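You operate a simulated robot arm through the tools that you are given. There is no shell and no other tool. Be economical: measure what you need, move in short steps, check, and stop when the job is done.

The job below is to be done with a simulated robot arm. You get a single attempt, and the scene is never put back.

JOB
Put things in order on the top of the filling bench. At the end: the silver tin (marked "Covers") from the top of the filling bench stands where the green short gutter stood; the teal label block (marked "Fed") from the top of the filling bench stands where the silver tin stood; the blue scoop from the top of the filling bench is on the blue box; the green short gutter from the top of the filling bench stands on top of the purple carton (marked "Trace feed"); whatever was shut is shut again. Leave all else as you found it, and nothing knocked over. Set down upright: scoop.

The check looks at the end state, three seconds after you hand in, the way a careful person would. Anything else that was tipped, shoved, dropped, spilled or broken makes it a failure. A push-on lid holds only when it is set on centred and level and pressed home; a screw cap is set on level and turned clockwise until tight.

ROBOT AND FRAMES
A 7-joint arm with a two-finger gripper, fixed in place. Base frame: the origin is at the foot of the arm, x ahead of it, y to its left, z up; the work surface is at about z = 860. Lengths are in mm, angles in rad, forces in N, time in s.
With the tool pointing down near the work surface it reaches from about 340 to 720 mm from the base axis. Its first joint turns from -1.152 to 1.152 rad. Payload 2.45 kg.
Tool frame: the origin (TCP) lies between the finger pads and is the grasp point; the fingertips stand 26 mm ahead of it; z points along the fingers, y is the line along which they close. The gripper opens to 96 mm. The gripper's body begins 69 mm behind the TCP.
Orientation is told as [roll, pitch, yaw] about the base's x, y, z axes, in that order, counted from this pose: with the fingers straight down and closing along the base's y, the tool's x points along the base's -x, its y along +y and its z along -z.

CONTROLS
- The arm moves only by the tool arm_command. Its argument "moves" is a list of rows, each an object (a shift or turn left out is 0, a gripper value left out holds the last) with "travel": the shift along the tool's x, y, z in units of 20 mm (1.0 is 20 mm), a list of three; "delta_rot": the turn, a rotation vector about the tool's x, y, z in units of 6 degrees (1.0 is 6 degrees), a list of three. In form: [{"travel": [dx, dy, dz], "delta_rot": [rx, ry, rz]}, ...]. A call has 1 to 20 rows; each row shifts and turns the commanded pose from where the row before left it, along the tool's axes as they then stand. "fingers" is the finger opening in mm, from 0 to 96, set as the call begins (left out, the last holds). A call with a number of a shift or a turn outside -1 to 1 is refused whole. A row lasts 0.2 s, in which the tool goes at most 50 mm and 0.15 rad; a call with a longer step from one row to the next is refused whole, and so is a gripper value outside its range. Where a pose cannot be reached the arm comes as near as it can. A force on the tool above 40 N (or 10 N above the force at the start of the call, whichever is more), or a blocked arm, ends the call early, and 0.2 s more pass. Each finger halts on what it meets, pressing with about 28 N; the grip force reading is that of the motor and also rises with nothing between the fingers. The clock runs only during rows and for 0.2 s after the last one: add rows that do not move to give the fingers time. It gives the time, the measured TCP pose, the force on the tool (base axes), the opening and the grip force at its end, in the units of the frame above (readings bear some noise), with the torque about the TCP (base axes, N m) and any sound that the robot's microphone picked up.
- Cameras (640 x 400 px; columns grow to the right, rows downward): "scene" is fixed at [168, -392.3, 1422.4]; the picture's right is [0.75, -0.66, 0.00], its down [-0.39, -0.45, -0.81] and it looks along [0.53, 0.61, -0.59] (base axes); focal length 264 px, centre (320, 200). "wrist" rides on the gripper at [82, 3, -98] in the tool frame; the picture's right is [-0.04, 1.00, 0.00], its down [-0.73, -0.03, -0.68] and it looks along [-0.68, -0.03, 0.73] (tool axes); focal length 256 px, centre (320, 200). There is no depth. A picture from a camera that has moved, and an enlarged one, comes with that camera's place and axes in the base frame and with its lens.
- get_image(camera): a new picture of that camera. It takes no simulated time.
- zoom(camera, box): a new picture of the part [left, top, right, bottom] of that camera's present view, enlarged. It takes no simulated time.
- sign_off(): hands the job in; it is judged then, once.

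Work in short steps. Places have to be worked out from the pictures, the camera data and where the tool is seen: move nearer, look again, correct. Check each grasp and each placing, and mend what went wrong. You have 120 turns and 68 pictures in all, those below and enlarged ones among them. Open the gripper and draw the arm clear of the work before you hand the job in, unless the task says otherwise; then end with one line.

The tools are called after "Request:" as a command line: name --argument value ..., lists and objects as JSON in quotes. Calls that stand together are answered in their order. arm_command: Moves the arm, as the interface text tells. Its arguments: {"type":"object","properties":{"moves":{"type":"array","items":{"type":"object","properties":{"travel":{"type":"array","items":{"type":"number"}},"delta_rot":{"type":"array","items":{"type":"number"}}}}},"fingers":{"type":"number"}},"required":["moves"]} The other tools are called the same way: get_image (camera) takes a picture; zoom (camera, box) takes an enlarged picture of a part of a camera's view; sign_off () hands the job in.

At the start:

```text
t: 0.0
ee_pos: [319.6, 154.7, 1264.1]
tcp_rot: [0.0, -0.002, 0.001]
wrist_force: [-0.3, -0.1, -0.2]
moment: [0.04, 0.02, -0.02]
opening: 96.2
grasp_force: 0.1
```

scene: 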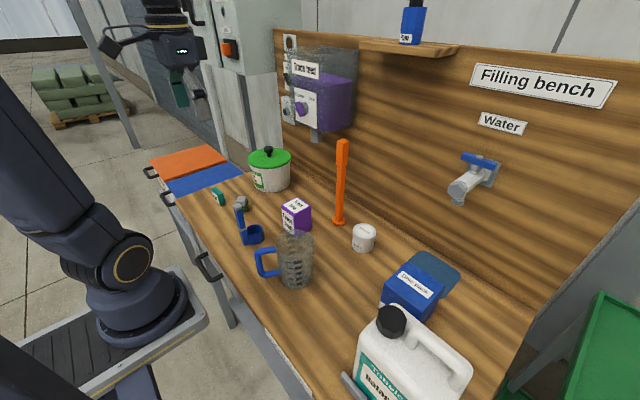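
wrist: 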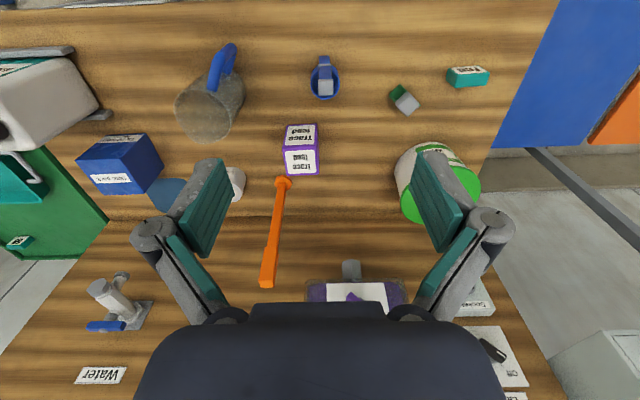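

I'll start by zooming in on the bench items to identify them.

Request:
zoom --camera "scene" --box '[200, 140, 400, 265]'

Request:
zoom --camera "wrist" --box '[260, 40, 500, 190]'

Request:
zoom --camera "wrist" --box '[60, 40, 300, 220]'

```text
3.20 times, centred on (300, 202) of scene
camera zoom: at [168.0, -392.3, 1422.4], right [0.75, -0.66, 0.0], down [-0.39, -0.45, -0.81], along [0.53, 0.61, -0.59], focal length 845 px, centre (384, 192)
```

zoom: 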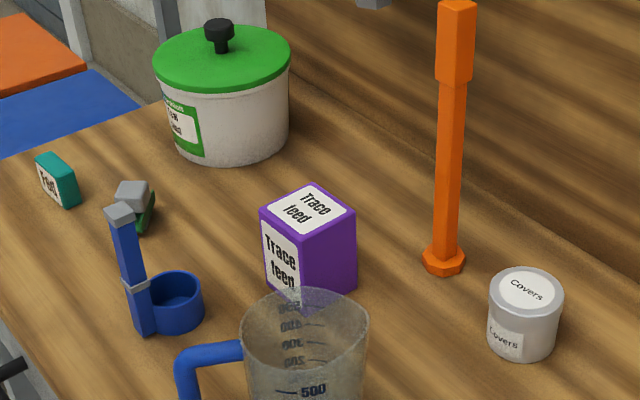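

```text
2.67 times, centred on (380, 115) of wrist
camera zoom: at [238.9, 156.4, 1361.4], right [0.04, 1.0, 0.0], down [0.73, -0.03, 0.68], along [0.68, -0.03, -0.73], focal length 683 px, centre (160, 427)
```

zoom: 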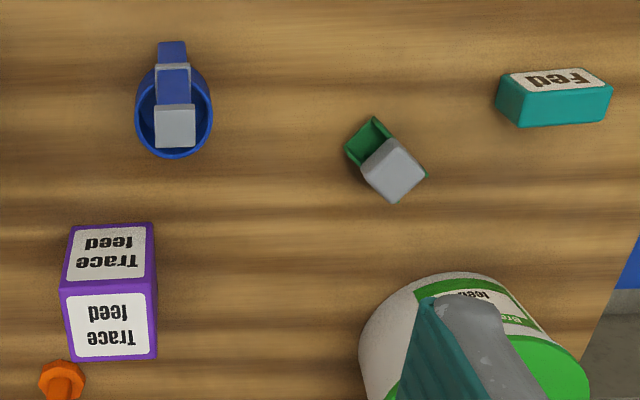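

```text
2.22 times, centred on (180, 130) of wrist
camera zoom: at [238.9, 156.4, 1361.4], right [0.04, 1.0, 0.0], down [0.73, -0.03, 0.68], along [0.68, -0.03, -0.73], focal length 569 px, centre (631, 356)
```

zoom: 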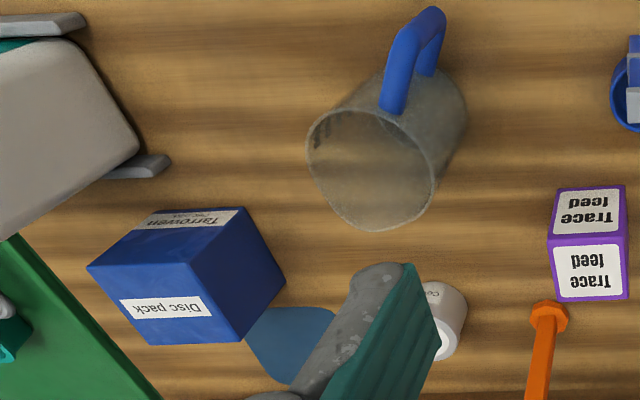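

The gutter is about (436,307), the label (399,411), the scoop (400,158), the tin (626,-61), the purple carton (535,110) and the blue box (562,-309). I'll move in for a closer look at the left-hand items.

Request:
arm_command --moves '[{"travel": [-0.1, 0.72, 0.92]}, {"travel": [-0.1, 0.72, 0.92]}, {"travel": [-0.1, 0.72, 0.92]}, {"travel": [-0.1, 0.72, 0.92]}, {"travel": [-0.1, 0.72, 0.92]}, {"travel": [-0.1, 0.72, 0.92]}, {"travel": [-0.1, 0.72, 0.92]}, {"travel": [-0.1, 0.72, 0.92]}, {"travel": [-0.1, 0.72, 0.92]}, {"travel": [-0.1, 0.72, 0.92]}, {}]'

Request:
get_image --camera "wrist"

```text
t: 2.4
ee_pos: [338.9, 298.2, 1078.5]
tcp_rot: [0.0, 0.001, 0.001]
wrist_force: [0.0, -0.6, 0.0]
moment: [-0.04, 0.0, 0.01]
opening: 96.0
grasp_force: 0.0
```

```text
62 pictures are left
camera wrist: at [259.0, 299.8, 1175.9], right [0.04, 1.0, 0.0], down [0.73, -0.03, 0.68], along [0.68, -0.03, -0.73], focal length 256 px, centre (320, 200)
```

wrist: 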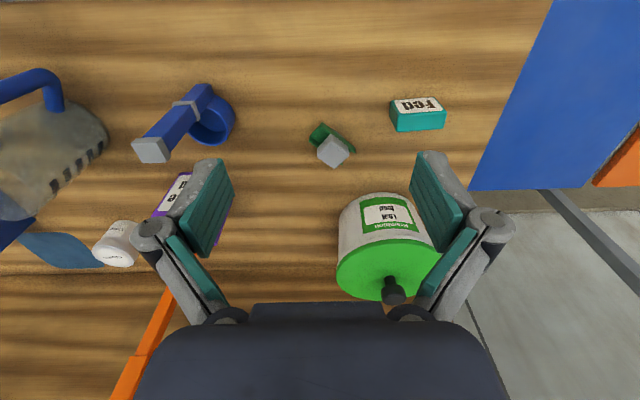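

Request:
zoom --camera "wrist" --box '[280, 80, 460, 180]'

Request:
zoom --camera "scene" --box '[205, 175, 285, 255]'

```text
3.56 times, centred on (370, 130) of wrist
camera zoom: at [259.0, 299.8, 1175.9], right [0.04, 1.0, 0.0], down [0.73, -0.03, 0.68], along [0.68, -0.03, -0.73], focal length 910 px, centre (142, 449)
```

zoom: 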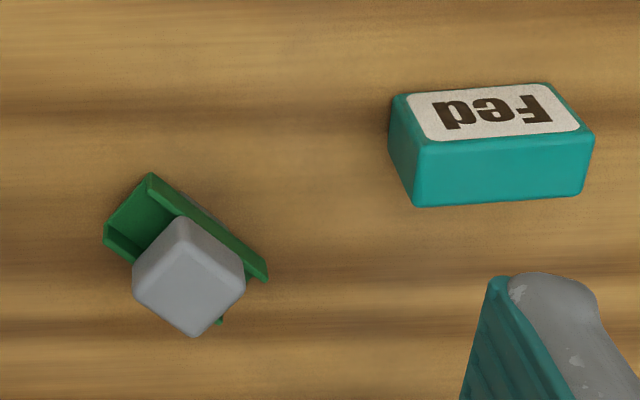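

```text
5.00 times, centred on (245, 215) of scene
camera zoom: at [168.0, -392.3, 1422.4], right [0.75, -0.66, 0.0], down [-0.39, -0.45, -0.81], along [0.53, 0.61, -0.59], focal length 1320 px, centre (695, 125)
```

zoom: 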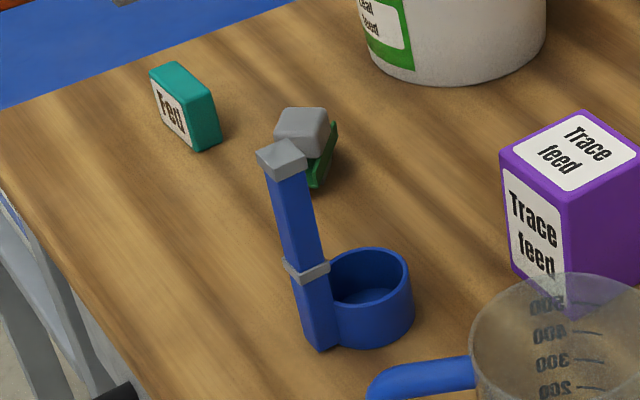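

The gutter seems to carry a grey knob, so I'll get lower and closer to learn its shape and angle.

Request:
arm_command --moves '[{"travel": [-0.1, 0.06, 0.9]}, {"travel": [-0.1, 0.06, 0.9]}, {"travel": [-0.1, 0.06, 0.9]}, {"travel": [-0.1, 0.06, 0.9]}, {"travel": [-0.1, 0.06, 0.9]}, {"travel": [-0.1, 0.06, 0.9]}, {}]'

Request:
get_image --camera "wrist"

Request:
zoom --camera "wrist" --box '[260, 80, 420, 180]'

```text
t: 4.0
ee_pos: [351.7, 304.1, 972.2]
tcp_rot: [0.0, 0.001, 0.0]
wrist_force: [1.0, 0.0, 0.2]
moment: [0.01, 0.0, 0.0]
opening: 96.0
grasp_force: 0.1
```

```text
59 pictures are left
camera wrist: at [269.4, 306.4, 1070.8], right [0.04, 1.0, 0.0], down [0.73, -0.03, 0.68], along [0.68, -0.03, -0.73], focal length 256 px, centre (320, 200)
```

wrist: 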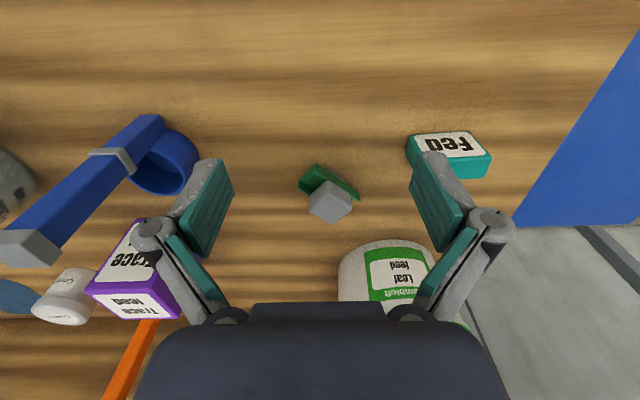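

```text
4.00 times, centred on (340, 130) of wrist
camera zoom: at [269.4, 306.4, 1070.8], right [0.04, 1.0, 0.0], down [0.73, -0.03, 0.68], along [0.68, -0.03, -0.73], focal length 1024 px, centre (240, 480)
```

zoom: 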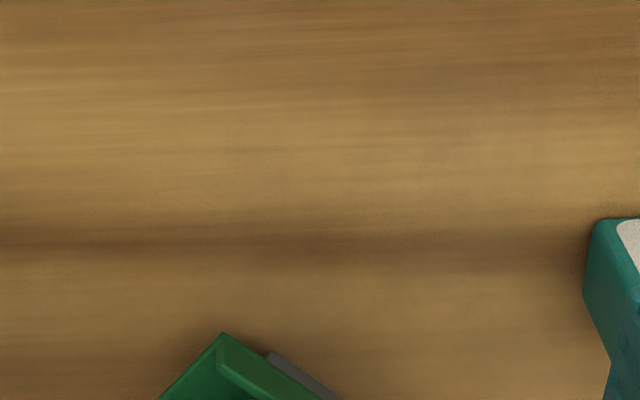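

Request:
zoom --camera "wrist" --box '[280, 150, 380, 230]'

```text
5.00 times, centred on (330, 190) of wrist
camera zoom: at [269.4, 306.4, 1070.8], right [0.04, 1.0, 0.0], down [0.73, -0.03, 0.68], along [0.68, -0.03, -0.73], focal length 1280 px, centre (270, 250)
```

zoom: 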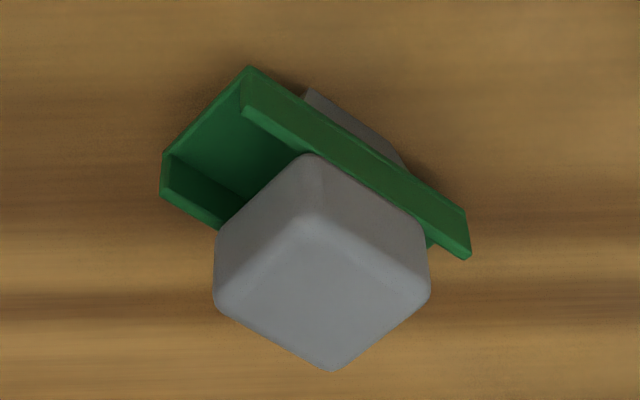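

The knob sits at about (440,308), with its top at z≈899 and a yaw near 43°. I'll turn the tool, go above it at the current height and look.

Request:
arm_command --moves '[{"delta_rot": [0, 0, -0.9]}, {"delta_rot": [0, 0, -0.9]}, {"delta_rot": [0, 0, -0.9]}, {"delta_rot": [0, 0, -0.9]}, {"delta_rot": [0, 0, -0.9]}, {"delta_rot": [0, 0, -0.9]}, {"delta_rot": [0, 0, -0.9]}, {"delta_rot": [0, 0, -0.9]}, {"travel": [-0.84, -0.71, 0]}, {"travel": [-0.84, -0.71, 0]}, {"travel": [-0.84, -0.71, 0]}, {"travel": [-0.84, -0.71, 0]}, {}]'

Request:
get_image --camera "wrist"

```text
t: 6.8
ee_pos: [438.7, 310.1, 970.9]
tcp_rot: [0.001, 0.0, 0.756]
wrist_force: [0.6, 1.1, 0.1]
moment: [0.04, -0.02, 0.0]
opening: 96.1
grasp_force: 0.2
```

```text
56 pictures are left
camera wrist: at [378.2, 255.5, 1069.0], right [-0.66, 0.76, 0.0], down [0.55, 0.48, 0.68], along [0.51, 0.45, -0.73], focal length 256 px, centre (320, 200)
```

wrist: 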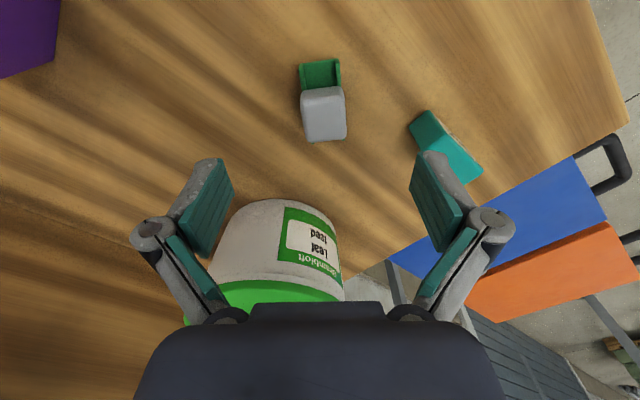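

The edges tilt about 5° more. I'll correct the yaw, narrow to 60 mm, descend to TCP z=911 and then check.

Request:
arm_command --fingers 60 --moves '[{"delta_rot": [0, 0, -0.8]}, {}, {"travel": [0, 0, 0.75]}, {"travel": [0, 0, 0.75]}, {"travel": [0, 0, 0.75]}, {"travel": [0, 0, 0.6]}, {}]'

Request:
get_image --camera "wrist"

Request:
zoom --camera "scene" --box '[205, 155, 285, 235]'

```text
t: 8.4
ee_pos: [438.7, 310.8, 914.1]
tcp_rot: [0.001, 0.0, 0.839]
wrist_force: [0.0, 0.0, -0.4]
moment: [0.0, 0.03, 0.02]
opening: 59.8
grasp_force: 0.0
```

```text
55 pictures are left
camera wrist: at [382.8, 250.8, 1011.7], right [-0.72, 0.7, 0.0], down [0.51, 0.53, 0.68], along [0.47, 0.49, -0.73], focal length 256 px, centre (320, 200)
```

wrist: 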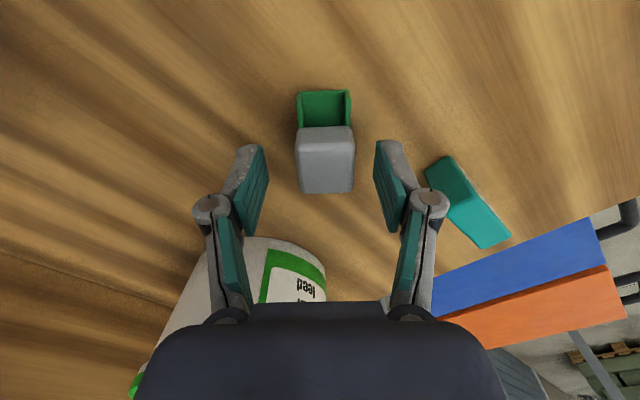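

```text
5.00 times, centred on (245, 195) of scene
camera zoom: at [168.0, -392.3, 1422.4], right [0.75, -0.66, 0.0], down [-0.39, -0.45, -0.81], along [0.53, 0.61, -0.59], focal length 1320 px, centre (695, 225)
```

zoom: 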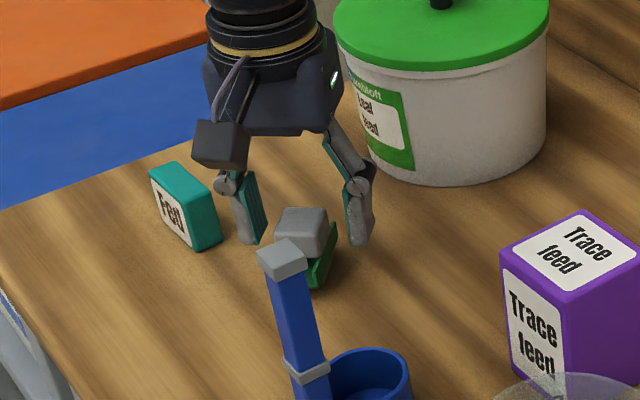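

Fingers straddle the knob well. Lower 3 mm and close.

Request:
arm_command --moves '[{"travel": [0, 0, 0.15]}, {}]'

Request:
arm_command --fingers 10 --moves '[{}, {}, {}, {}, {}]'

Request:
zoom --camera "wrist" --box '[240, 70, 400, 230]'

```text
t: 9.0
ee_pos: [437.8, 310.0, 909.7]
tcp_rot: [0.002, 0.001, 0.837]
wrist_force: [0.4, 0.9, 0.0]
moment: [-0.01, -0.02, 0.03]
opening: 60.2
grasp_force: 0.2
```

```text
t: 10.2
ee_pos: [438.5, 310.6, 909.7]
tcp_rot: [-0.001, 0.001, 0.837]
wrist_force: [-0.3, 0.2, 0.4]
moment: [0.0, 0.01, -0.02]
opening: 28.9
grasp_force: 28.0
```

```text
2.50 times, centred on (320, 150) of wrist
camera zoom: at [382.4, 251.5, 1008.7], right [-0.72, 0.7, 0.0], down [0.51, 0.53, 0.68], along [0.47, 0.49, -0.73], focal length 640 px, centre (320, 325)
```

zoom: 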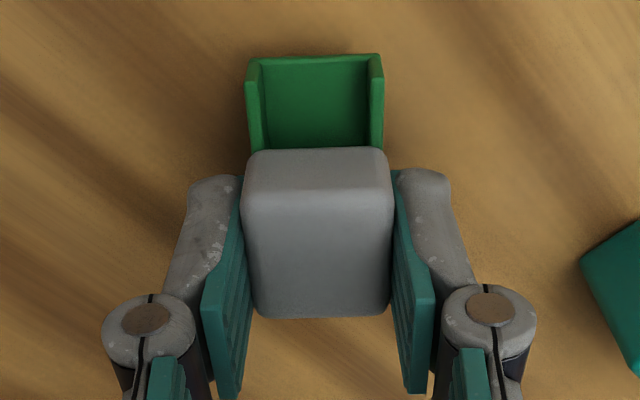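

Gripped at 29 mm and nicely aligned. I'll lift 60 mm and look at what came along.

Request:
arm_command --moves '[{"travel": [0, 0, -0.3]}, {"travel": [0, 0, -0.5]}, {"travel": [0, 0, -0.7]}, {"travel": [0, 0, -0.8]}, {"travel": [0, 0, -0.7]}, {}]'

Request:
zoom --camera "scene" --box '[205, 155, 285, 235]'

Request:
zoom --camera "wrist" --box '[240, 70, 400, 230]'

```text
t: 11.6
ee_pos: [440.0, 309.9, 970.0]
tcp_rot: [-0.001, 0.0, 0.837]
wrist_force: [-0.8, 0.0, -0.6]
moment: [0.01, -0.04, 0.0]
opening: 29.0
grasp_force: 27.9
```

```text
5.00 times, centred on (245, 195) of scene
camera zoom: at [168.0, -392.3, 1422.4], right [0.75, -0.66, 0.0], down [-0.39, -0.45, -0.81], along [0.53, 0.61, -0.59], focal length 1320 px, centre (695, 225)
```

zoom: 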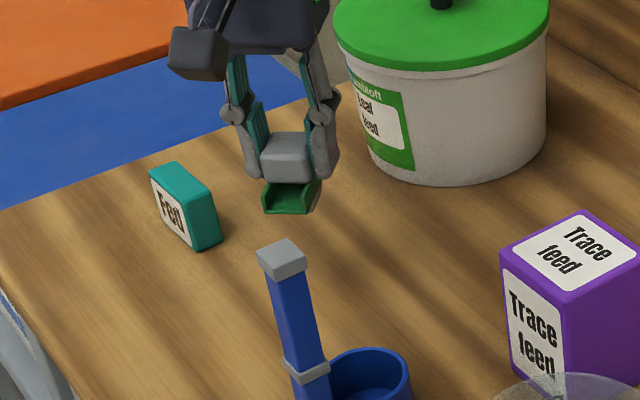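

```text
2.50 times, centred on (320, 150) of wrist
camera zoom: at [383.2, 250.9, 1068.8], right [-0.72, 0.7, 0.0], down [0.51, 0.53, 0.68], along [0.47, 0.49, -0.73], focal length 640 px, centre (320, 325)
```

zoom: 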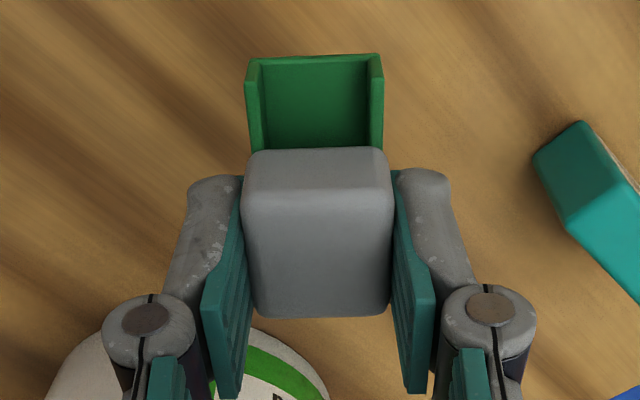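

The whole gutter came up level. Now I'll rise, turn back to yaw 0, and go to a viewing spot beside the purple carton.

Request:
arm_command --moves '[{"travel": [0, 0, -0.9]}, {"travel": [0, 0, -0.9]}, {"travel": [0, 0, -0.9]}, {"travel": [0, 0, -0.9]}, {"travel": [0, 0, -0.9]}, {"travel": [0, 0, -0.9]}, {"delta_rot": [0, 0, 1]}, {"delta_rot": [0, 0, 1]}, {"delta_rot": [0, 0, 1]}, {"delta_rot": [0, 0, 1]}, {"delta_rot": [0, 0, 1]}, {"delta_rot": [0, 0, 1]}, {"delta_rot": [0, 0, 1]}, {"delta_rot": [0, 0, 1]}, {}]'

Request:
arm_command --moves '[{"travel": [-0.37, -0.9, 0]}, {"travel": [-0.37, -0.9, 0]}, {"travel": [-0.37, -0.9, 0]}, {"travel": [-0.37, -0.9, 0]}, {"travel": [-0.37, -0.9, 0]}, {"travel": [-0.37, -0.9, 0]}, {"travel": [-0.37, -0.9, 0]}, {"travel": [-0.37, -0.9, 0]}, {}]'

Request:
get_image --camera "wrist"

```text
t: 14.8
ee_pos: [439.4, 310.5, 1079.7]
tcp_rot: [-0.001, -0.001, -0.001]
wrist_force: [-0.2, 0.5, -1.4]
moment: [0.01, 0.01, 0.02]
opening: 28.9
grasp_force: 27.8
```

```text
t: 16.8
ee_pos: [499.7, 165.4, 1079.3]
tcp_rot: [-0.002, -0.001, 0.002]
wrist_force: [0.3, -0.7, 0.2]
moment: [0.01, 0.02, 0.01]
opening: 29.0
grasp_force: 28.4
```

```text
50 pictures are left
camera wrist: at [418.8, 167.8, 1177.4], right [0.04, 1.0, 0.0], down [0.73, -0.03, 0.68], along [0.68, -0.03, -0.73], focal length 256 px, centre (320, 200)
```

wrist: 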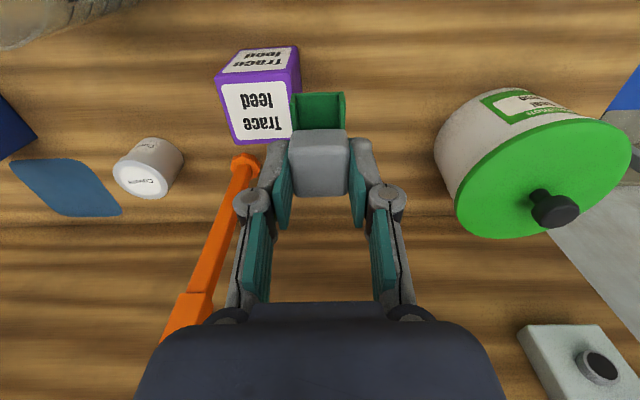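

The carton top is centred at about (516,111), z≈950. I'll move above it and lower to just clear of contact.

Request:
arm_command --moves '[{"travel": [-0.27, -0.9, 0]}, {"travel": [-0.27, -0.9, 0]}, {"travel": [-0.27, -0.9, 0]}, {}, {"travel": [0, 0, 0.8]}, {"travel": [0, 0, 0.8]}, {"travel": [0, 0, 0.8]}, {"travel": [0, 0, 0.6]}, {}]'

Request:
zoom --camera "scene" --box '[240, 140, 360, 240]'

Request:
get_image --camera "wrist"

```text
t: 18.8
ee_pos: [515.7, 112.1, 1019.7]
tcp_rot: [-0.001, 0.0, 0.001]
wrist_force: [1.0, -0.1, 0.2]
moment: [0.04, 0.0, -0.03]
opening: 28.9
grasp_force: 27.8
```

```text
4.00 times, centred on (300, 190) of scene
camera zoom: at [168.0, -392.3, 1422.4], right [0.75, -0.66, 0.0], down [-0.39, -0.45, -0.81], along [0.53, 0.61, -0.59], focal length 1056 px, centre (400, 240)
```

zoom: 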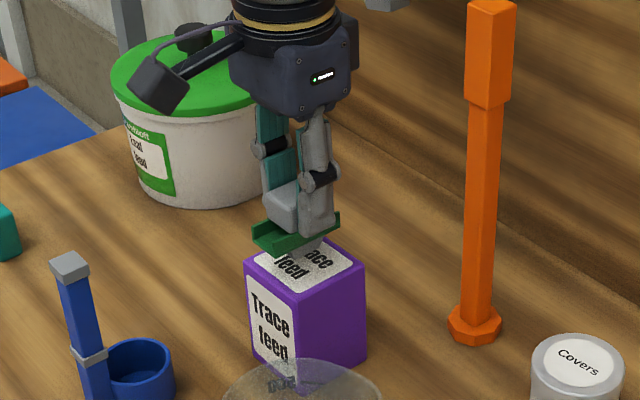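

```text
48 pictures are left
camera wrist: at [433.8, 113.6, 1117.6], right [0.04, 1.0, 0.0], down [0.73, -0.03, 0.68], along [0.68, -0.03, -0.73], focal length 256 px, centre (320, 200)
```

wrist: 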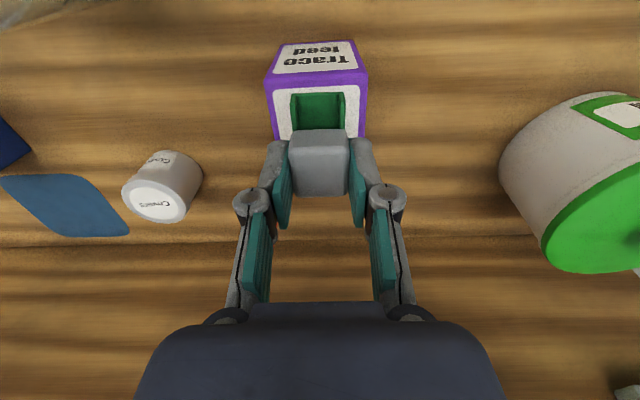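

Well centred, with a grey foot under the gutter. I'll lower gently towards contact.

Request:
arm_command --moves '[{"travel": [0, 0, 0.25]}, {"travel": [0, 0, 0.25]}, {"travel": [0, 0, 0.15]}, {"travel": [0, 0, 0.1]}, {}]'

Request:
zoom --camera "scene" --box '[260, 160, 340, 220]'

```text
t: 20.0
ee_pos: [514.7, 111.2, 1005.5]
tcp_rot: [0.001, -0.003, 0.0]
wrist_force: [-3.9, -1.9, 19.0]
moment: [-0.07, 0.33, 0.0]
opening: 29.1
grasp_force: 28.2
```

```text
6.67 times, centred on (300, 190) of scene
camera zoom: at [167.5, -392.4, 1422.4], right [0.75, -0.66, 0.0], down [-0.39, -0.45, -0.81], along [0.53, 0.61, -0.59], focal length 1760 px, centre (453, 267)
```

zoom: 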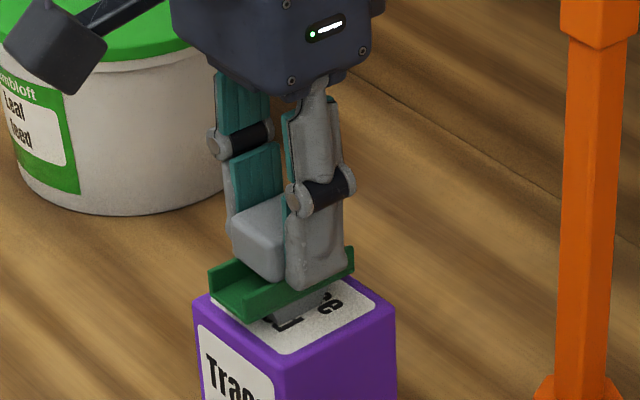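

It made contact at about 19 N, resting level. I'll relax slightly and release.

Request:
arm_command --moves '[{"travel": [0, 0, -0.04]}, {}]'

Request:
arm_command --fingers 60 --moves '[{}, {}, {}, {}]'

Request:
zoom --camera "scene" --box '[260, 160, 340, 220]'

```text
t: 20.6
ee_pos: [515.1, 111.3, 1005.5]
tcp_rot: [-0.001, -0.003, 0.0]
wrist_force: [-2.3, -3.5, 14.1]
moment: [-0.14, 0.16, 0.01]
opening: 29.0
grasp_force: 28.0
```

```text
t: 21.6
ee_pos: [515.2, 111.4, 1005.6]
tcp_rot: [0.001, -0.001, -0.001]
wrist_force: [0.7, -0.9, 0.8]
moment: [-0.04, 0.01, -0.02]
opening: 60.0
grasp_force: 0.1
```

```text
6.67 times, centred on (300, 190) of scene
camera zoom: at [168.0, -392.3, 1422.4], right [0.75, -0.66, 0.0], down [-0.39, -0.45, -0.81], along [0.53, 0.61, -0.59], focal length 1760 px, centre (453, 267)
```

zoom: 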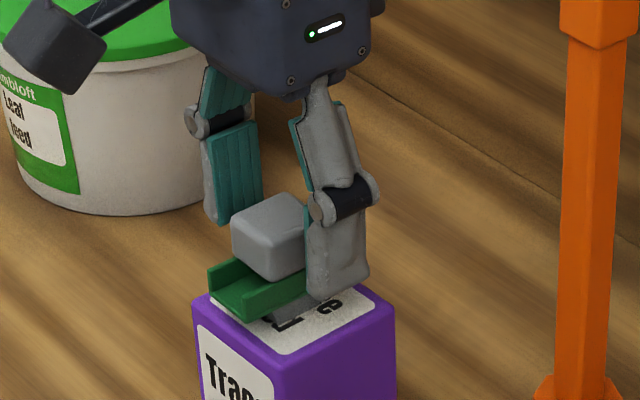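

The gutter is standing on the carton. Next I'll rise and move to view the tin.

Request:
arm_command --moves '[{"travel": [0, 0, -0.8]}, {"travel": [0, 0, -1]}, {"travel": [0, 0, -1]}, {"travel": [0, 0, -1]}, {"travel": [0, -0.95, 0]}, {"travel": [0, -0.95, 0]}, {"travel": [0, -0.95, 0]}, {"travel": [0, -0.95, 0]}, {"travel": [0, -0.95, 0]}, {"travel": [0, -0.95, 0]}, {"travel": [0, -0.95, 0]}, {"travel": [0, -0.95, 0]}, {"travel": [0, -0.95, 0]}, {}]'

Request:
get_image --camera "wrist"

```text
t: 24.6
ee_pos: [515.7, -59.5, 1082.0]
tcp_rot: [-0.002, -0.001, 0.001]
wrist_force: [-0.2, 0.5, -0.2]
moment: [-0.02, -0.01, 0.0]
opening: 60.0
grasp_force: 0.1
```

```text
45 pictures are left
camera wrist: at [435.7, -57.1, 1178.8], right [0.04, 1.0, 0.0], down [0.73, -0.03, 0.68], along [0.68, -0.03, -0.73], focal length 256 px, centre (320, 200)
```

wrist: 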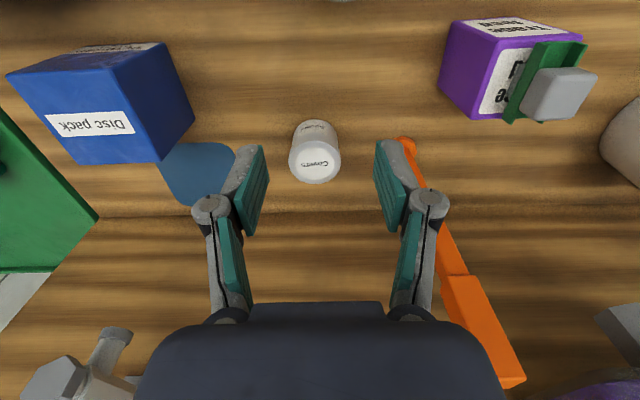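

The tin is about 67 mm in diameter and 51 mm tall, near (623,-69). I'll open wide, approach and re-measure.

Request:
arm_command --fingers 96 --moves '[{"travel": [-0.9, -0.1, 0.9]}, {"travel": [-0.9, -0.1, 0.9]}, {"travel": [-0.9, -0.1, 0.9]}, {"travel": [-0.9, -0.1, 0.9]}, {}]'

Request:
get_image --camera "wrist"

```text
t: 25.8
ee_pos: [589.1, -66.8, 1007.6]
tcp_rot: [-0.001, 0.0, 0.001]
wrist_force: [0.4, -0.6, -0.6]
moment: [0.01, 0.03, -0.02]
opening: 96.1
grasp_force: 0.1
```

```text
44 pictures are left
camera wrist: at [507.7, -64.9, 1105.7], right [0.04, 1.0, 0.0], down [0.73, -0.03, 0.68], along [0.68, -0.03, -0.73], focal length 256 px, centre (320, 200)
```

wrist: 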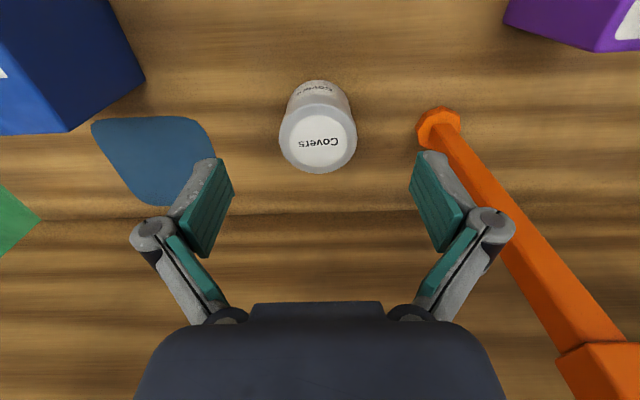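

Tin centre is about (621,-70.5), top 911. I'll align above it and descend to TCP z=897.

Request:
arm_command --moves '[{"travel": [-0.8, -0.09, 0]}, {"travel": [-0.8, -0.09, 0]}, {}, {"travel": [0, 0, 0.9]}, {"travel": [0, 0, 0.9]}, {"travel": [0, 0, 0.9]}, {"travel": [0, 0, 0.9]}, {"travel": [0, 0, 0.9]}, {"travel": [0, 0, 0.9]}, {}]'

Request:
get_image --camera "wrist"

Request:
zoom --camera "scene" --box '[310, 180, 420, 265]'

```text
t: 28.0
ee_pos: [617.9, -70.3, 902.9]
tcp_rot: [0.0, -0.001, 0.0]
wrist_force: [0.2, 0.1, -0.5]
moment: [0.01, -0.01, 0.03]
opening: 96.3
grasp_force: 0.1
```

```text
43 pictures are left
camera wrist: at [537.0, -68.2, 1001.0], right [0.04, 1.0, 0.0], down [0.73, -0.03, 0.68], along [0.68, -0.03, -0.73], focal length 256 px, centre (320, 200)
```

wrist: 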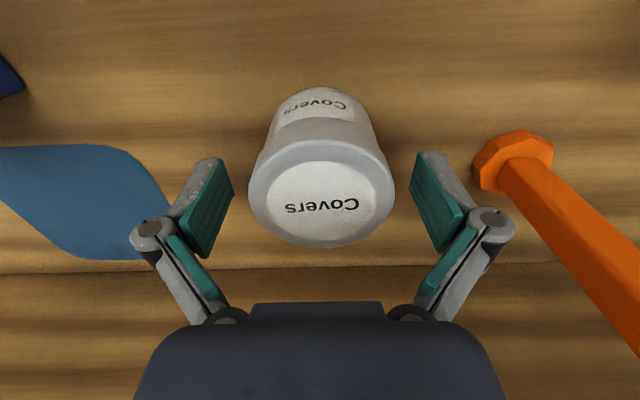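

```text
4.71 times, centred on (365, 222) of scene
camera zoom: at [168.0, -392.3, 1422.4], right [0.75, -0.66, 0.0], down [-0.39, -0.45, -0.81], along [0.53, 0.61, -0.59], focal length 1242 px, centre (108, 94)
```

zoom: 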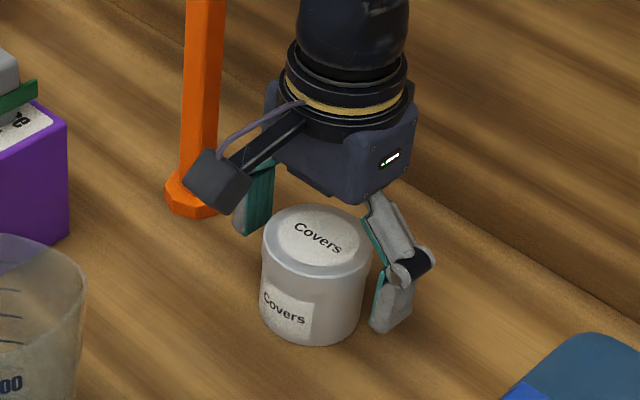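

Centred. I'll lower 7 mm and close.

Request:
arm_command --moves '[{"travel": [0, 0, 0.37]}, {}]'

Request:
arm_command --fingers 50 --moves '[{}, {}, {}, {}]'

```text
t: 28.6
ee_pos: [618.0, -69.5, 895.6]
tcp_rot: [0.001, 0.0, 0.0]
wrist_force: [0.5, 0.0, -0.3]
moment: [-0.01, 0.04, 0.01]
opening: 96.1
grasp_force: 0.0
```

```text
t: 29.6
ee_pos: [618.7, -70.8, 895.0]
tcp_rot: [-0.001, -0.001, -0.001]
wrist_force: [-1.0, 0.5, 3.2]
moment: [0.04, 0.06, -0.01]
opening: 62.2
grasp_force: 28.2
```

Gripped at 62 mm. I'll lift it a bit and check.

Request:
arm_command --moves '[{"travel": [0, 0, -0.3]}, {"travel": [0, 0, -0.6]}, {"travel": [0, 0, -0.9]}, {"travel": [0, 0, -0.9]}, {"travel": [0, 0, -0.9]}, {}]'

Request:
get_image --camera "wrist"

```text
t: 31.0
ee_pos: [618.2, -71.9, 967.2]
tcp_rot: [0.0, 0.001, 0.0]
wrist_force: [0.3, -0.9, -1.4]
moment: [-0.02, 0.01, 0.03]
opening: 62.1
grasp_force: 28.1
```

```text
41 pictures are left
camera wrist: at [537.1, -69.9, 1064.9], right [0.04, 1.0, 0.0], down [0.73, -0.03, 0.68], along [0.68, -0.03, -0.73], focal length 256 px, centre (320, 200)
```

wrist: 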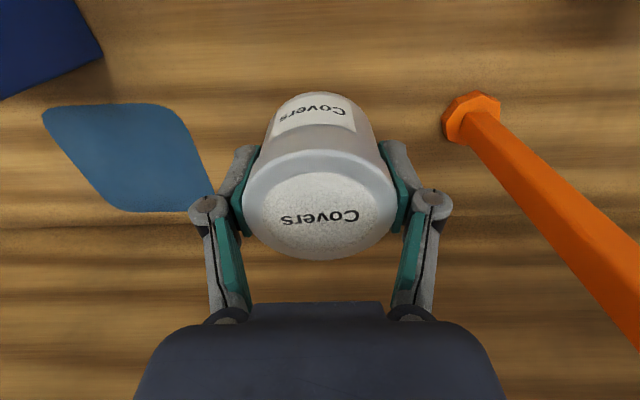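

Tin held well. Next I'll carry it high to above the gutter's old place at (438,310).

Request:
arm_command --moves '[{"travel": [0, 0, -0.95]}, {"travel": [0, 0, -0.95]}, {"travel": [0, 0, -0.95]}, {"travel": [0, 0, -0.95]}, {"travel": [0, 0, -0.95]}, {"travel": [0, 0, -0.95]}, {"travel": [0, 0, -0.95]}, {"travel": [0.9, 0, 0]}, {"travel": [0.9, 0, 0]}, {"travel": [0.9, 0, 0]}, {"travel": [0.9, 0, 0]}, {"travel": [0.9, 0, 0]}, {"travel": [0.9, 0, 0]}, {"travel": [0.9, 0, 0]}, {"travel": [0.9, 0, 0]}, {"travel": [0.9, 0, 0]}, {"travel": [0.9, 0, 0]}, {}]'

Request:
arm_command --moves '[{"travel": [0, 1, 0]}, {"travel": [0, 1, 0]}, {"travel": [0, 1, 0]}, {"travel": [0, 1, 0]}, {"travel": [0, 1, 0]}, {"travel": [0, 1, 0]}, {"travel": [0, 1, 0]}, {"travel": [0, 1, 0]}, {"travel": [0, 1, 0]}, {"travel": [0, 1, 0]}, {"travel": [0, 1, 0]}, {"travel": [0, 1, 0]}, {"travel": [0, 1, 0]}, {"travel": [0, 1, 0]}, {"travel": [0, 1, 0]}, {"travel": [0, 1, 0]}, {"travel": [0, 1, 0]}, {"travel": [0, 1, 0]}, {"travel": [0, 1, 0]}, {}]'

Request:
get_image --camera "scene"

```text
t: 34.8
ee_pos: [437.2, -70.1, 1098.8]
tcp_rot: [-0.001, -0.001, 0.0]
wrist_force: [0.7, -1.1, -1.3]
moment: [0.03, -0.01, -0.02]
opening: 62.0
grasp_force: 27.7
```

```text
t: 39.0
ee_pos: [439.2, 310.5, 1100.1]
tcp_rot: [0.0, -0.001, 0.001]
wrist_force: [-0.5, -0.3, -1.8]
moment: [-0.02, 0.01, 0.0]
opening: 62.2
grasp_force: 28.3
```

```text
40 pictures are left
```

scene: 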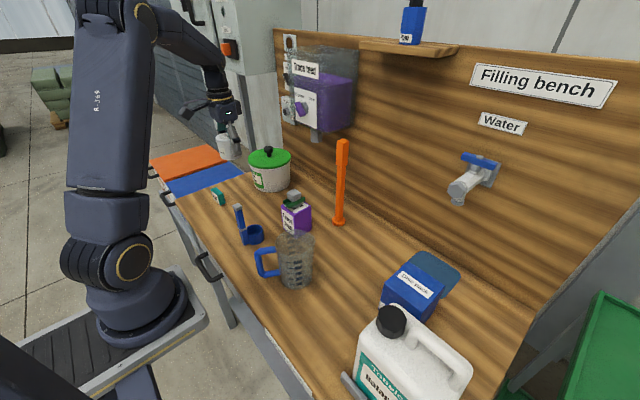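

Clear below, so I'll descend to just above the surface.

Request:
arm_command --moves '[{"travel": [0, 0, 0.95]}, {"travel": [0, 0, 0.95]}, {"travel": [0, 0, 0.95]}, {"travel": [0, 0, 0.95]}, {"travel": [0, 0, 0.95]}, {"travel": [0, 0, 0.95]}, {"travel": [0, 0, 0.95]}, {"travel": [0, 0, 0.95]}, {"travel": [0, 0, 0.95]}, {"travel": [0, 0, 0.95]}, {}]'

Request:
arm_command --moves '[{"travel": [0, 0, 0.25]}, {"travel": [0, 0, 0.25]}, {"travel": [0, 0, 0.13]}, {}]'

Request:
get_image --camera "wrist"

```text
t: 41.4
ee_pos: [438.8, 309.0, 910.8]
tcp_rot: [0.001, 0.0, 0.002]
wrist_force: [-0.1, 0.0, -0.1]
moment: [-0.01, 0.01, -0.02]
opening: 62.2
grasp_force: 28.3
```

```text
t: 42.4
ee_pos: [438.9, 309.3, 896.4]
tcp_rot: [0.001, 0.0, 0.001]
wrist_force: [-0.3, -1.3, -2.1]
moment: [0.0, -0.04, 0.0]
opening: 62.1
grasp_force: 28.1
```

```text
39 pictures are left
camera wrist: at [358.2, 311.0, 994.3], right [0.04, 1.0, 0.0], down [0.73, -0.03, 0.68], along [0.68, -0.03, -0.73], focal length 256 px, centre (320, 200)
```

wrist: 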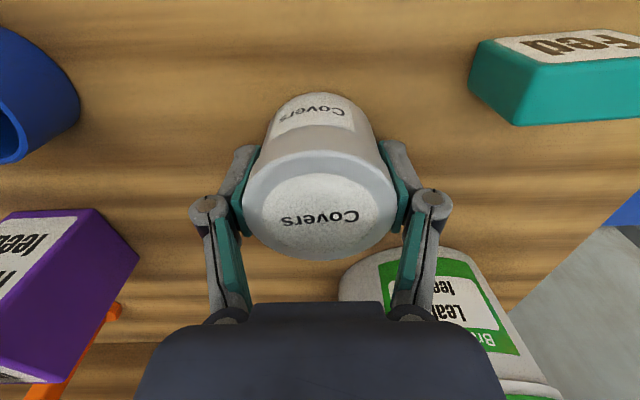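

Almost down. I'll lower the last 2 mm slowly and release to 80 mm.

Request:
arm_command --moves '[{"travel": [0, 0, 0.05]}, {"travel": [0, 0, 0.04]}, {}]'

Request:
arm_command --fingers 82 --moves '[{}, {}, {}, {}]'

```text
t: 43.2
ee_pos: [439.9, 309.5, 895.3]
tcp_rot: [0.0, -0.001, 0.003]
wrist_force: [-1.9, -0.8, 3.3]
moment: [-0.1, -0.06, 0.01]
opening: 62.0
grasp_force: 27.8
```

```text
t: 44.2
ee_pos: [438.5, 307.7, 894.9]
tcp_rot: [0.0, 0.002, -0.001]
wrist_force: [-0.5, -0.3, 0.2]
moment: [-0.04, 0.0, 0.01]
opening: 81.8
grasp_force: 0.1
```

The tin is placed. I'll rise and move to view the label block.

Request:
arm_command --moves '[{"travel": [0, 0, -0.9]}, {"travel": [0, 0, -0.9]}, {"travel": [0, 0, -0.9]}, {"travel": [0, 0, -0.9]}, {"travel": [0, 0, -0.9]}, {"travel": [0, 0, -0.9]}, {"travel": [0.7, 0.9, 0]}, {"travel": [0.7, 0.9, 0]}, {"travel": [0.7, 0.9, 0]}, {"travel": [0.7, 0.9, 0]}, {"travel": [0.7, 0.9, 0]}, {}]'

Request:
get_image --camera "wrist"

```text
t: 46.8
ee_pos: [370.0, 401.2, 1001.6]
tcp_rot: [0.0, -0.001, 0.0]
wrist_force: [0.6, 0.5, -0.2]
moment: [0.0, -0.01, 0.01]
opening: 81.7
grasp_force: 0.1
```

```text
38 pictures are left
camera wrist: at [288.6, 403.9, 1101.1], right [0.04, 1.0, 0.0], down [0.73, -0.03, 0.68], along [0.68, -0.03, -0.73], focal length 256 px, centre (320, 200)
```

wrist: 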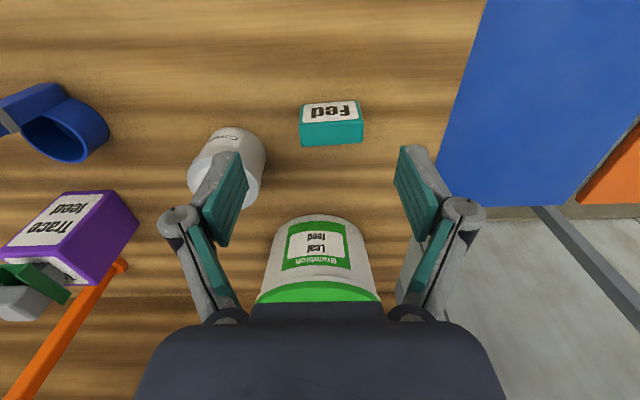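

Request:
zoom --camera "wrist" --box '[282, 80, 382, 160]'

Request:
zoom --camera "scene" --box '[195, 170, 275, 220]'

```text
5.00 times, centred on (332, 120) of wrist
camera zoom: at [288.6, 403.9, 1101.1], right [0.04, 1.0, 0.0], down [0.73, -0.03, 0.68], along [0.68, -0.03, -0.73], focal length 1280 px, centre (260, 600)
```

zoom: 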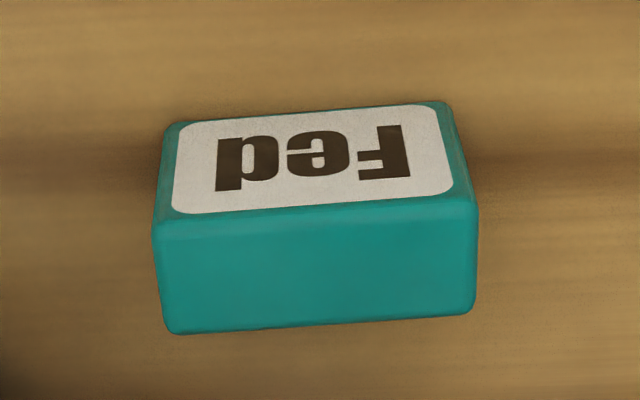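

```text
8.00 times, centred on (235, 195) of scene
camera zoom: at [168.0, -392.3, 1422.4], right [0.75, -0.66, 0.0], down [-0.39, -0.45, -0.81], along [0.53, 0.61, -0.59], focal length 2112 px, centre (1000, 240)
```

zoom: 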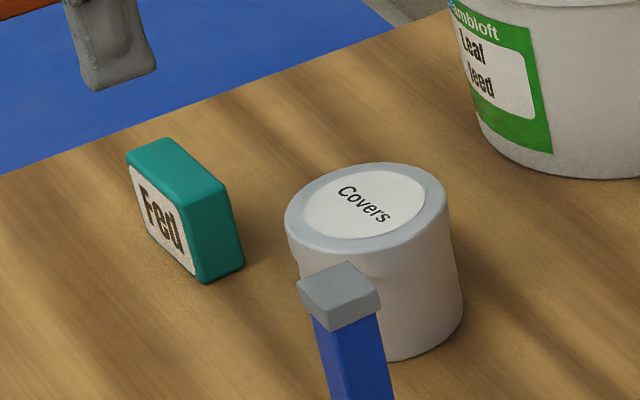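

The label block is upright, about 54(y)×20(x)×44(z) mm, at (396.5,409) with yaw ≈+6°. I'll grip it across its length. First I'll align and go to just above it.

Request:
arm_command --moves '[{"delta_rot": [0, 0, -1]}, {"travel": [-0.68, 0.125, 0]}, {"travel": [-0.68, 0.125, 0]}, {"travel": [0, 0, 0.85]}, {"travel": [0, 0, 0.85]}, {"travel": [0, 0, 0.85]}, {"travel": [0, 0, 0.85]}, {}]'

Request:
get_image --camera "wrist"

```text
t: 48.6
ee_pos: [395.5, 407.0, 935.1]
tcp_rot: [0.002, 0.0, 0.107]
wrist_force: [-0.7, 0.5, -0.5]
moment: [0.0, -0.01, -0.03]
opening: 82.1
grasp_force: 0.0
```

```text
35 pictures are left
camera wrist: at [314.8, 400.7, 1032.5], right [-0.07, 1.0, 0.0], down [0.73, 0.05, 0.68], along [0.68, 0.04, -0.73], focal length 256 px, centre (320, 200)
```

wrist: 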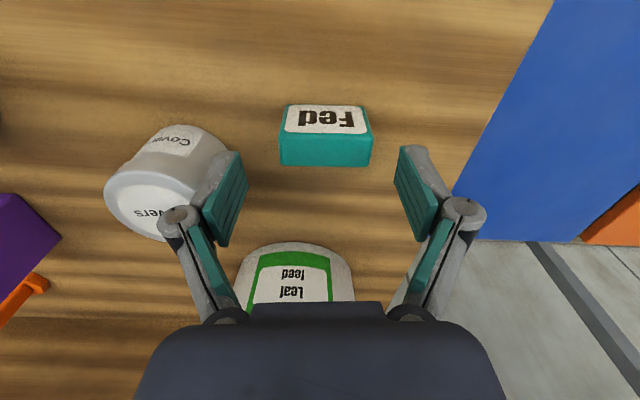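

Aligned. I'll shift 3 mm, descend and grip.

Request:
arm_command --moves '[{"travel": [0, 0.14, 0]}, {"travel": [0, 0, 0.7]}, {"travel": [0, 0, 0.7]}, {"travel": [0, 0, 0.7]}, {}]'

Request:
arm_command --fingers 40 --moves '[{}, {}, {}, {}]'

Request:
get_image --camera "wrist"

```text
t: 49.8
ee_pos: [392.8, 410.5, 894.2]
tcp_rot: [0.001, 0.0, 0.103]
wrist_force: [-0.2, 0.7, -0.3]
moment: [0.0, -0.03, 0.0]
opening: 81.6
grasp_force: 0.1
```

```text
t: 50.8
ee_pos: [394.8, 410.3, 893.6]
tcp_rot: [0.0, -0.001, 0.105]
wrist_force: [0.6, -0.9, 2.1]
moment: [-0.06, -0.01, -0.03]
opening: 54.9
grasp_force: 28.0
```

```text
34 pictures are left
camera wrist: at [314.0, 403.6, 992.0], right [-0.07, 1.0, 0.0], down [0.73, 0.05, 0.68], along [0.68, 0.04, -0.73], focal length 256 px, centre (320, 200)
```

wrist: 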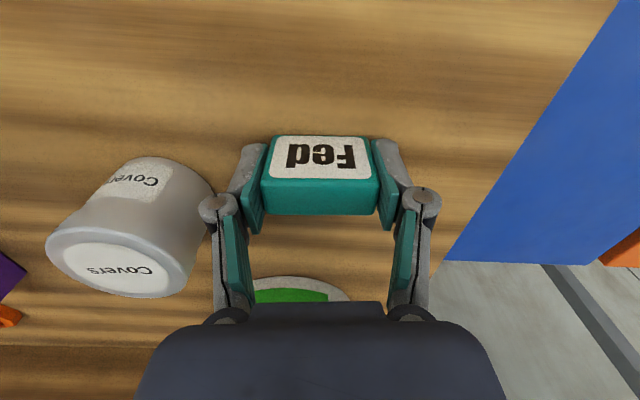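

Gripped at 55 mm. I'll lift, turn to yaw 0 and carry it over.

Request:
arm_command --moves '[{"travel": [0, 0, -0.5]}, {"travel": [0, 0, -0.98]}, {"travel": [0, 0, -0.98]}, {"travel": [0, 0, -0.98]}, {"travel": [0, 0, -0.98]}, {"travel": [0, 0, -0.98]}, {"travel": [0, 0, -0.98]}, {"travel": [0, 0, -0.98]}, {"travel": [0, 0, -0.98]}, {"travel": [0, 0, -0.98]}, {"travel": [0, 0, -0.98]}, {"delta_rot": [0, 0, 1]}, {"travel": [0, -1, 0]}, {"travel": [0, -1, 0]}, {"travel": [0, -1, 0]}, {"travel": [0, -1, 0]}, {"travel": [0, -1, 0]}, {"travel": [0, -1, 0]}, {}]'

Request:
arm_command --moves '[{"travel": [-0.13, -1, 0]}, {"travel": [-0.13, -1, 0]}, {"travel": [-0.13, -1, 0]}, {"travel": [-0.13, -1, 0]}, {"travel": [-0.13, -1, 0]}, {"travel": [-0.13, -1, 0]}, {"travel": [-0.13, -1, 0]}, {"travel": [-0.13, -1, 0]}, {"travel": [-0.13, -1, 0]}, {"travel": [-0.13, -1, 0]}, {"travel": [-0.13, -1, 0]}, {"travel": [-0.13, -1, 0]}, {"travel": [-0.13, -1, 0]}, {"travel": [-0.13, -1, 0]}, {"travel": [-0.13, -1, 0]}, {"travel": [-0.13, -1, 0]}, {"travel": [-0.13, -1, 0]}, {"travel": [-0.13, -1, 0]}, {}]'

Request:
arm_command --moves '[{"travel": [-0.98, 0, 0]}, {"travel": [-0.98, 0, 0]}, {"travel": [-0.98, 0, 0]}, {"travel": [-0.98, 0, 0]}, {"travel": [-0.98, 0, 0]}, {"travel": [-0.98, 0, 0]}, {"travel": [-0.98, 0, 0]}, {"travel": [-0.98, 0, 0]}, {"travel": [-0.98, 0, 0]}, {}]'

Request:
get_image --camera "wrist"

```text
t: 54.8
ee_pos: [394.6, 289.3, 1099.1]
tcp_rot: [-0.002, 0.0, 0.001]
wrist_force: [0.2, -0.9, -1.7]
moment: [0.01, -0.02, 0.03]
opening: 54.5
grasp_force: 27.6
```

```text
t: 58.8
ee_pos: [442.5, -70.3, 1099.1]
tcp_rot: [0.001, 0.001, 0.001]
wrist_force: [-0.3, -0.1, -0.3]
moment: [0.0, 0.01, 0.02]
opening: 54.0
grasp_force: 27.9
```

```text
t: 61.0
ee_pos: [619.4, -69.8, 1098.2]
tcp_rot: [0.0, 0.0, 0.001]
wrist_force: [0.0, -0.2, 0.4]
moment: [-0.02, 0.02, 0.01]
opening: 54.1
grasp_force: 27.8
```

```text
33 pictures are left
camera wrist: at [538.7, -66.8, 1195.7], right [0.04, 1.0, 0.0], down [0.73, -0.03, 0.68], along [0.68, -0.03, -0.73], focal length 256 px, centre (320, 200)
```

wrist: 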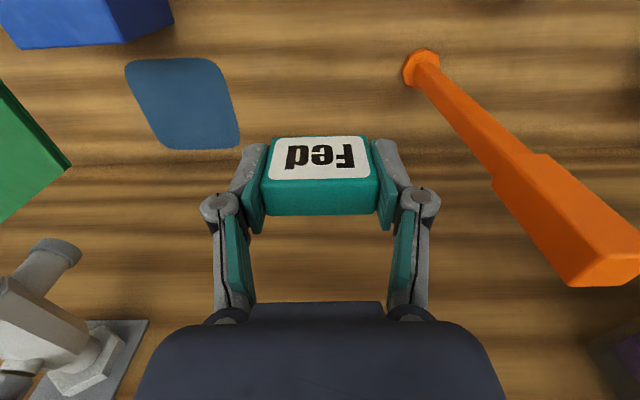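

Block held steadily over the tin's old spot. I'll lower it.

Request:
arm_command --moves '[{"travel": [0, 0, 0.99]}, {"travel": [0, 0, 0.99]}, {"travel": [0, 0, 0.99]}, {"travel": [0, 0, 0.99]}, {"travel": [0, 0, 0.99]}, {"travel": [0, 0, 0.99]}, {"travel": [0, 0, 0.99]}, {"travel": [0, 0, 0.99]}, {"travel": [0, 0, 0.99]}, {"travel": [0, 0, 0.7]}, {}]'

Request:
arm_command --moves '[{"travel": [0, 0, 0.2]}, {"travel": [0, 0, 0.15]}, {"travel": [0, 0, 0.05]}, {}]'

```text
t: 63.4
ee_pos: [616.7, -70.7, 905.9]
tcp_rot: [0.001, 0.0, 0.0]
wrist_force: [0.0, -0.4, 0.2]
moment: [0.0, 0.0, 0.01]
opening: 53.9
grasp_force: 28.6
```

```text
t: 64.4
ee_pos: [617.7, -70.5, 898.3]
tcp_rot: [-0.001, 0.0, -0.001]
wrist_force: [0.5, -0.2, -0.5]
moment: [-0.03, 0.01, -0.04]
opening: 54.1
grasp_force: 28.0
```

Request:
arm_command --moves '[{"travel": [-0.1, 0, 0.15]}, {"travel": [0, 0, 0.05]}, {"travel": [0, 0, 0.05]}, {}]'

Request:
zoom --camera "scene" --box '[310, 180, 420, 265]'

```text
t: 65.4
ee_pos: [620.8, -70.3, 895.0]
tcp_rot: [0.0, -0.002, 0.002]
wrist_force: [-1.4, 3.1, 8.5]
moment: [0.1, 0.04, -0.05]
opening: 54.0
grasp_force: 28.5
```

```text
4.71 times, centred on (365, 222) of scene
camera zoom: at [167.8, -392.2, 1422.5], right [0.75, -0.66, 0.0], down [-0.39, -0.45, -0.81], along [0.53, 0.61, -0.59], focal length 1242 px, centre (108, 94)
```

zoom: 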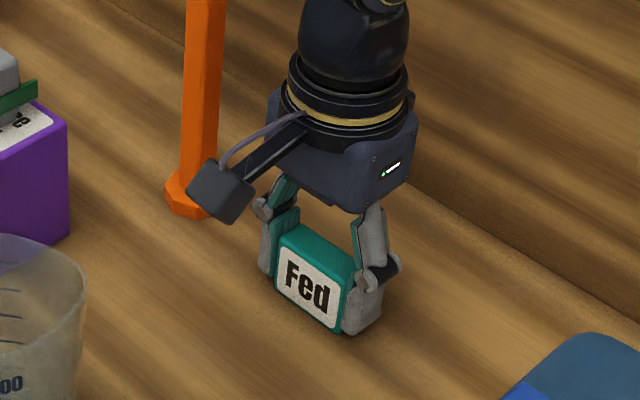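

It's on the surface (8.5 N). I'll release, rise, and go back towards the scoop, crossing high.

Request:
arm_command --fingers 84 --moves '[{}, {}, {}, {}, {"travel": [0, 0, -0.9]}, {"travel": [0, 0, -0.9]}, {"travel": [0, 0, -0.9]}, {"travel": [0, 0, -0.9]}, {"travel": [0, 0, -0.9]}, {"travel": [0, 0, -0.9]}, {"travel": [0, 0, -0.9]}, {"travel": [0, 0, -0.9]}, {"travel": [0, 0, -0.9]}, {"travel": [0, 0, -0.9]}, {}]'

Request:
get_image --camera "scene"

```text
t: 68.6
ee_pos: [619.8, -69.7, 1076.8]
tcp_rot: [0.001, 0.001, 0.0]
wrist_force: [-0.6, -0.4, -0.3]
moment: [0.01, 0.01, -0.02]
opening: 83.8
grasp_force: 0.2
```

```text
31 pictures are left
```

scene: 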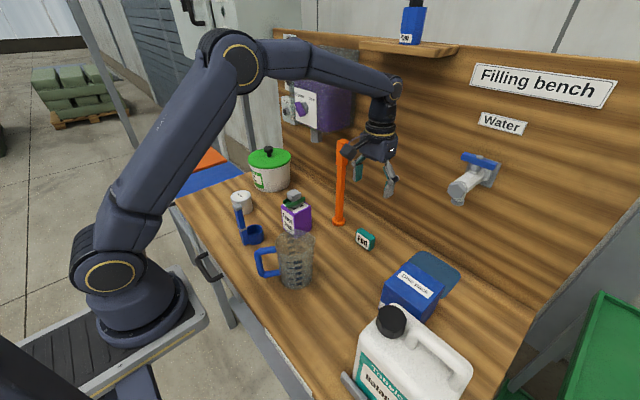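

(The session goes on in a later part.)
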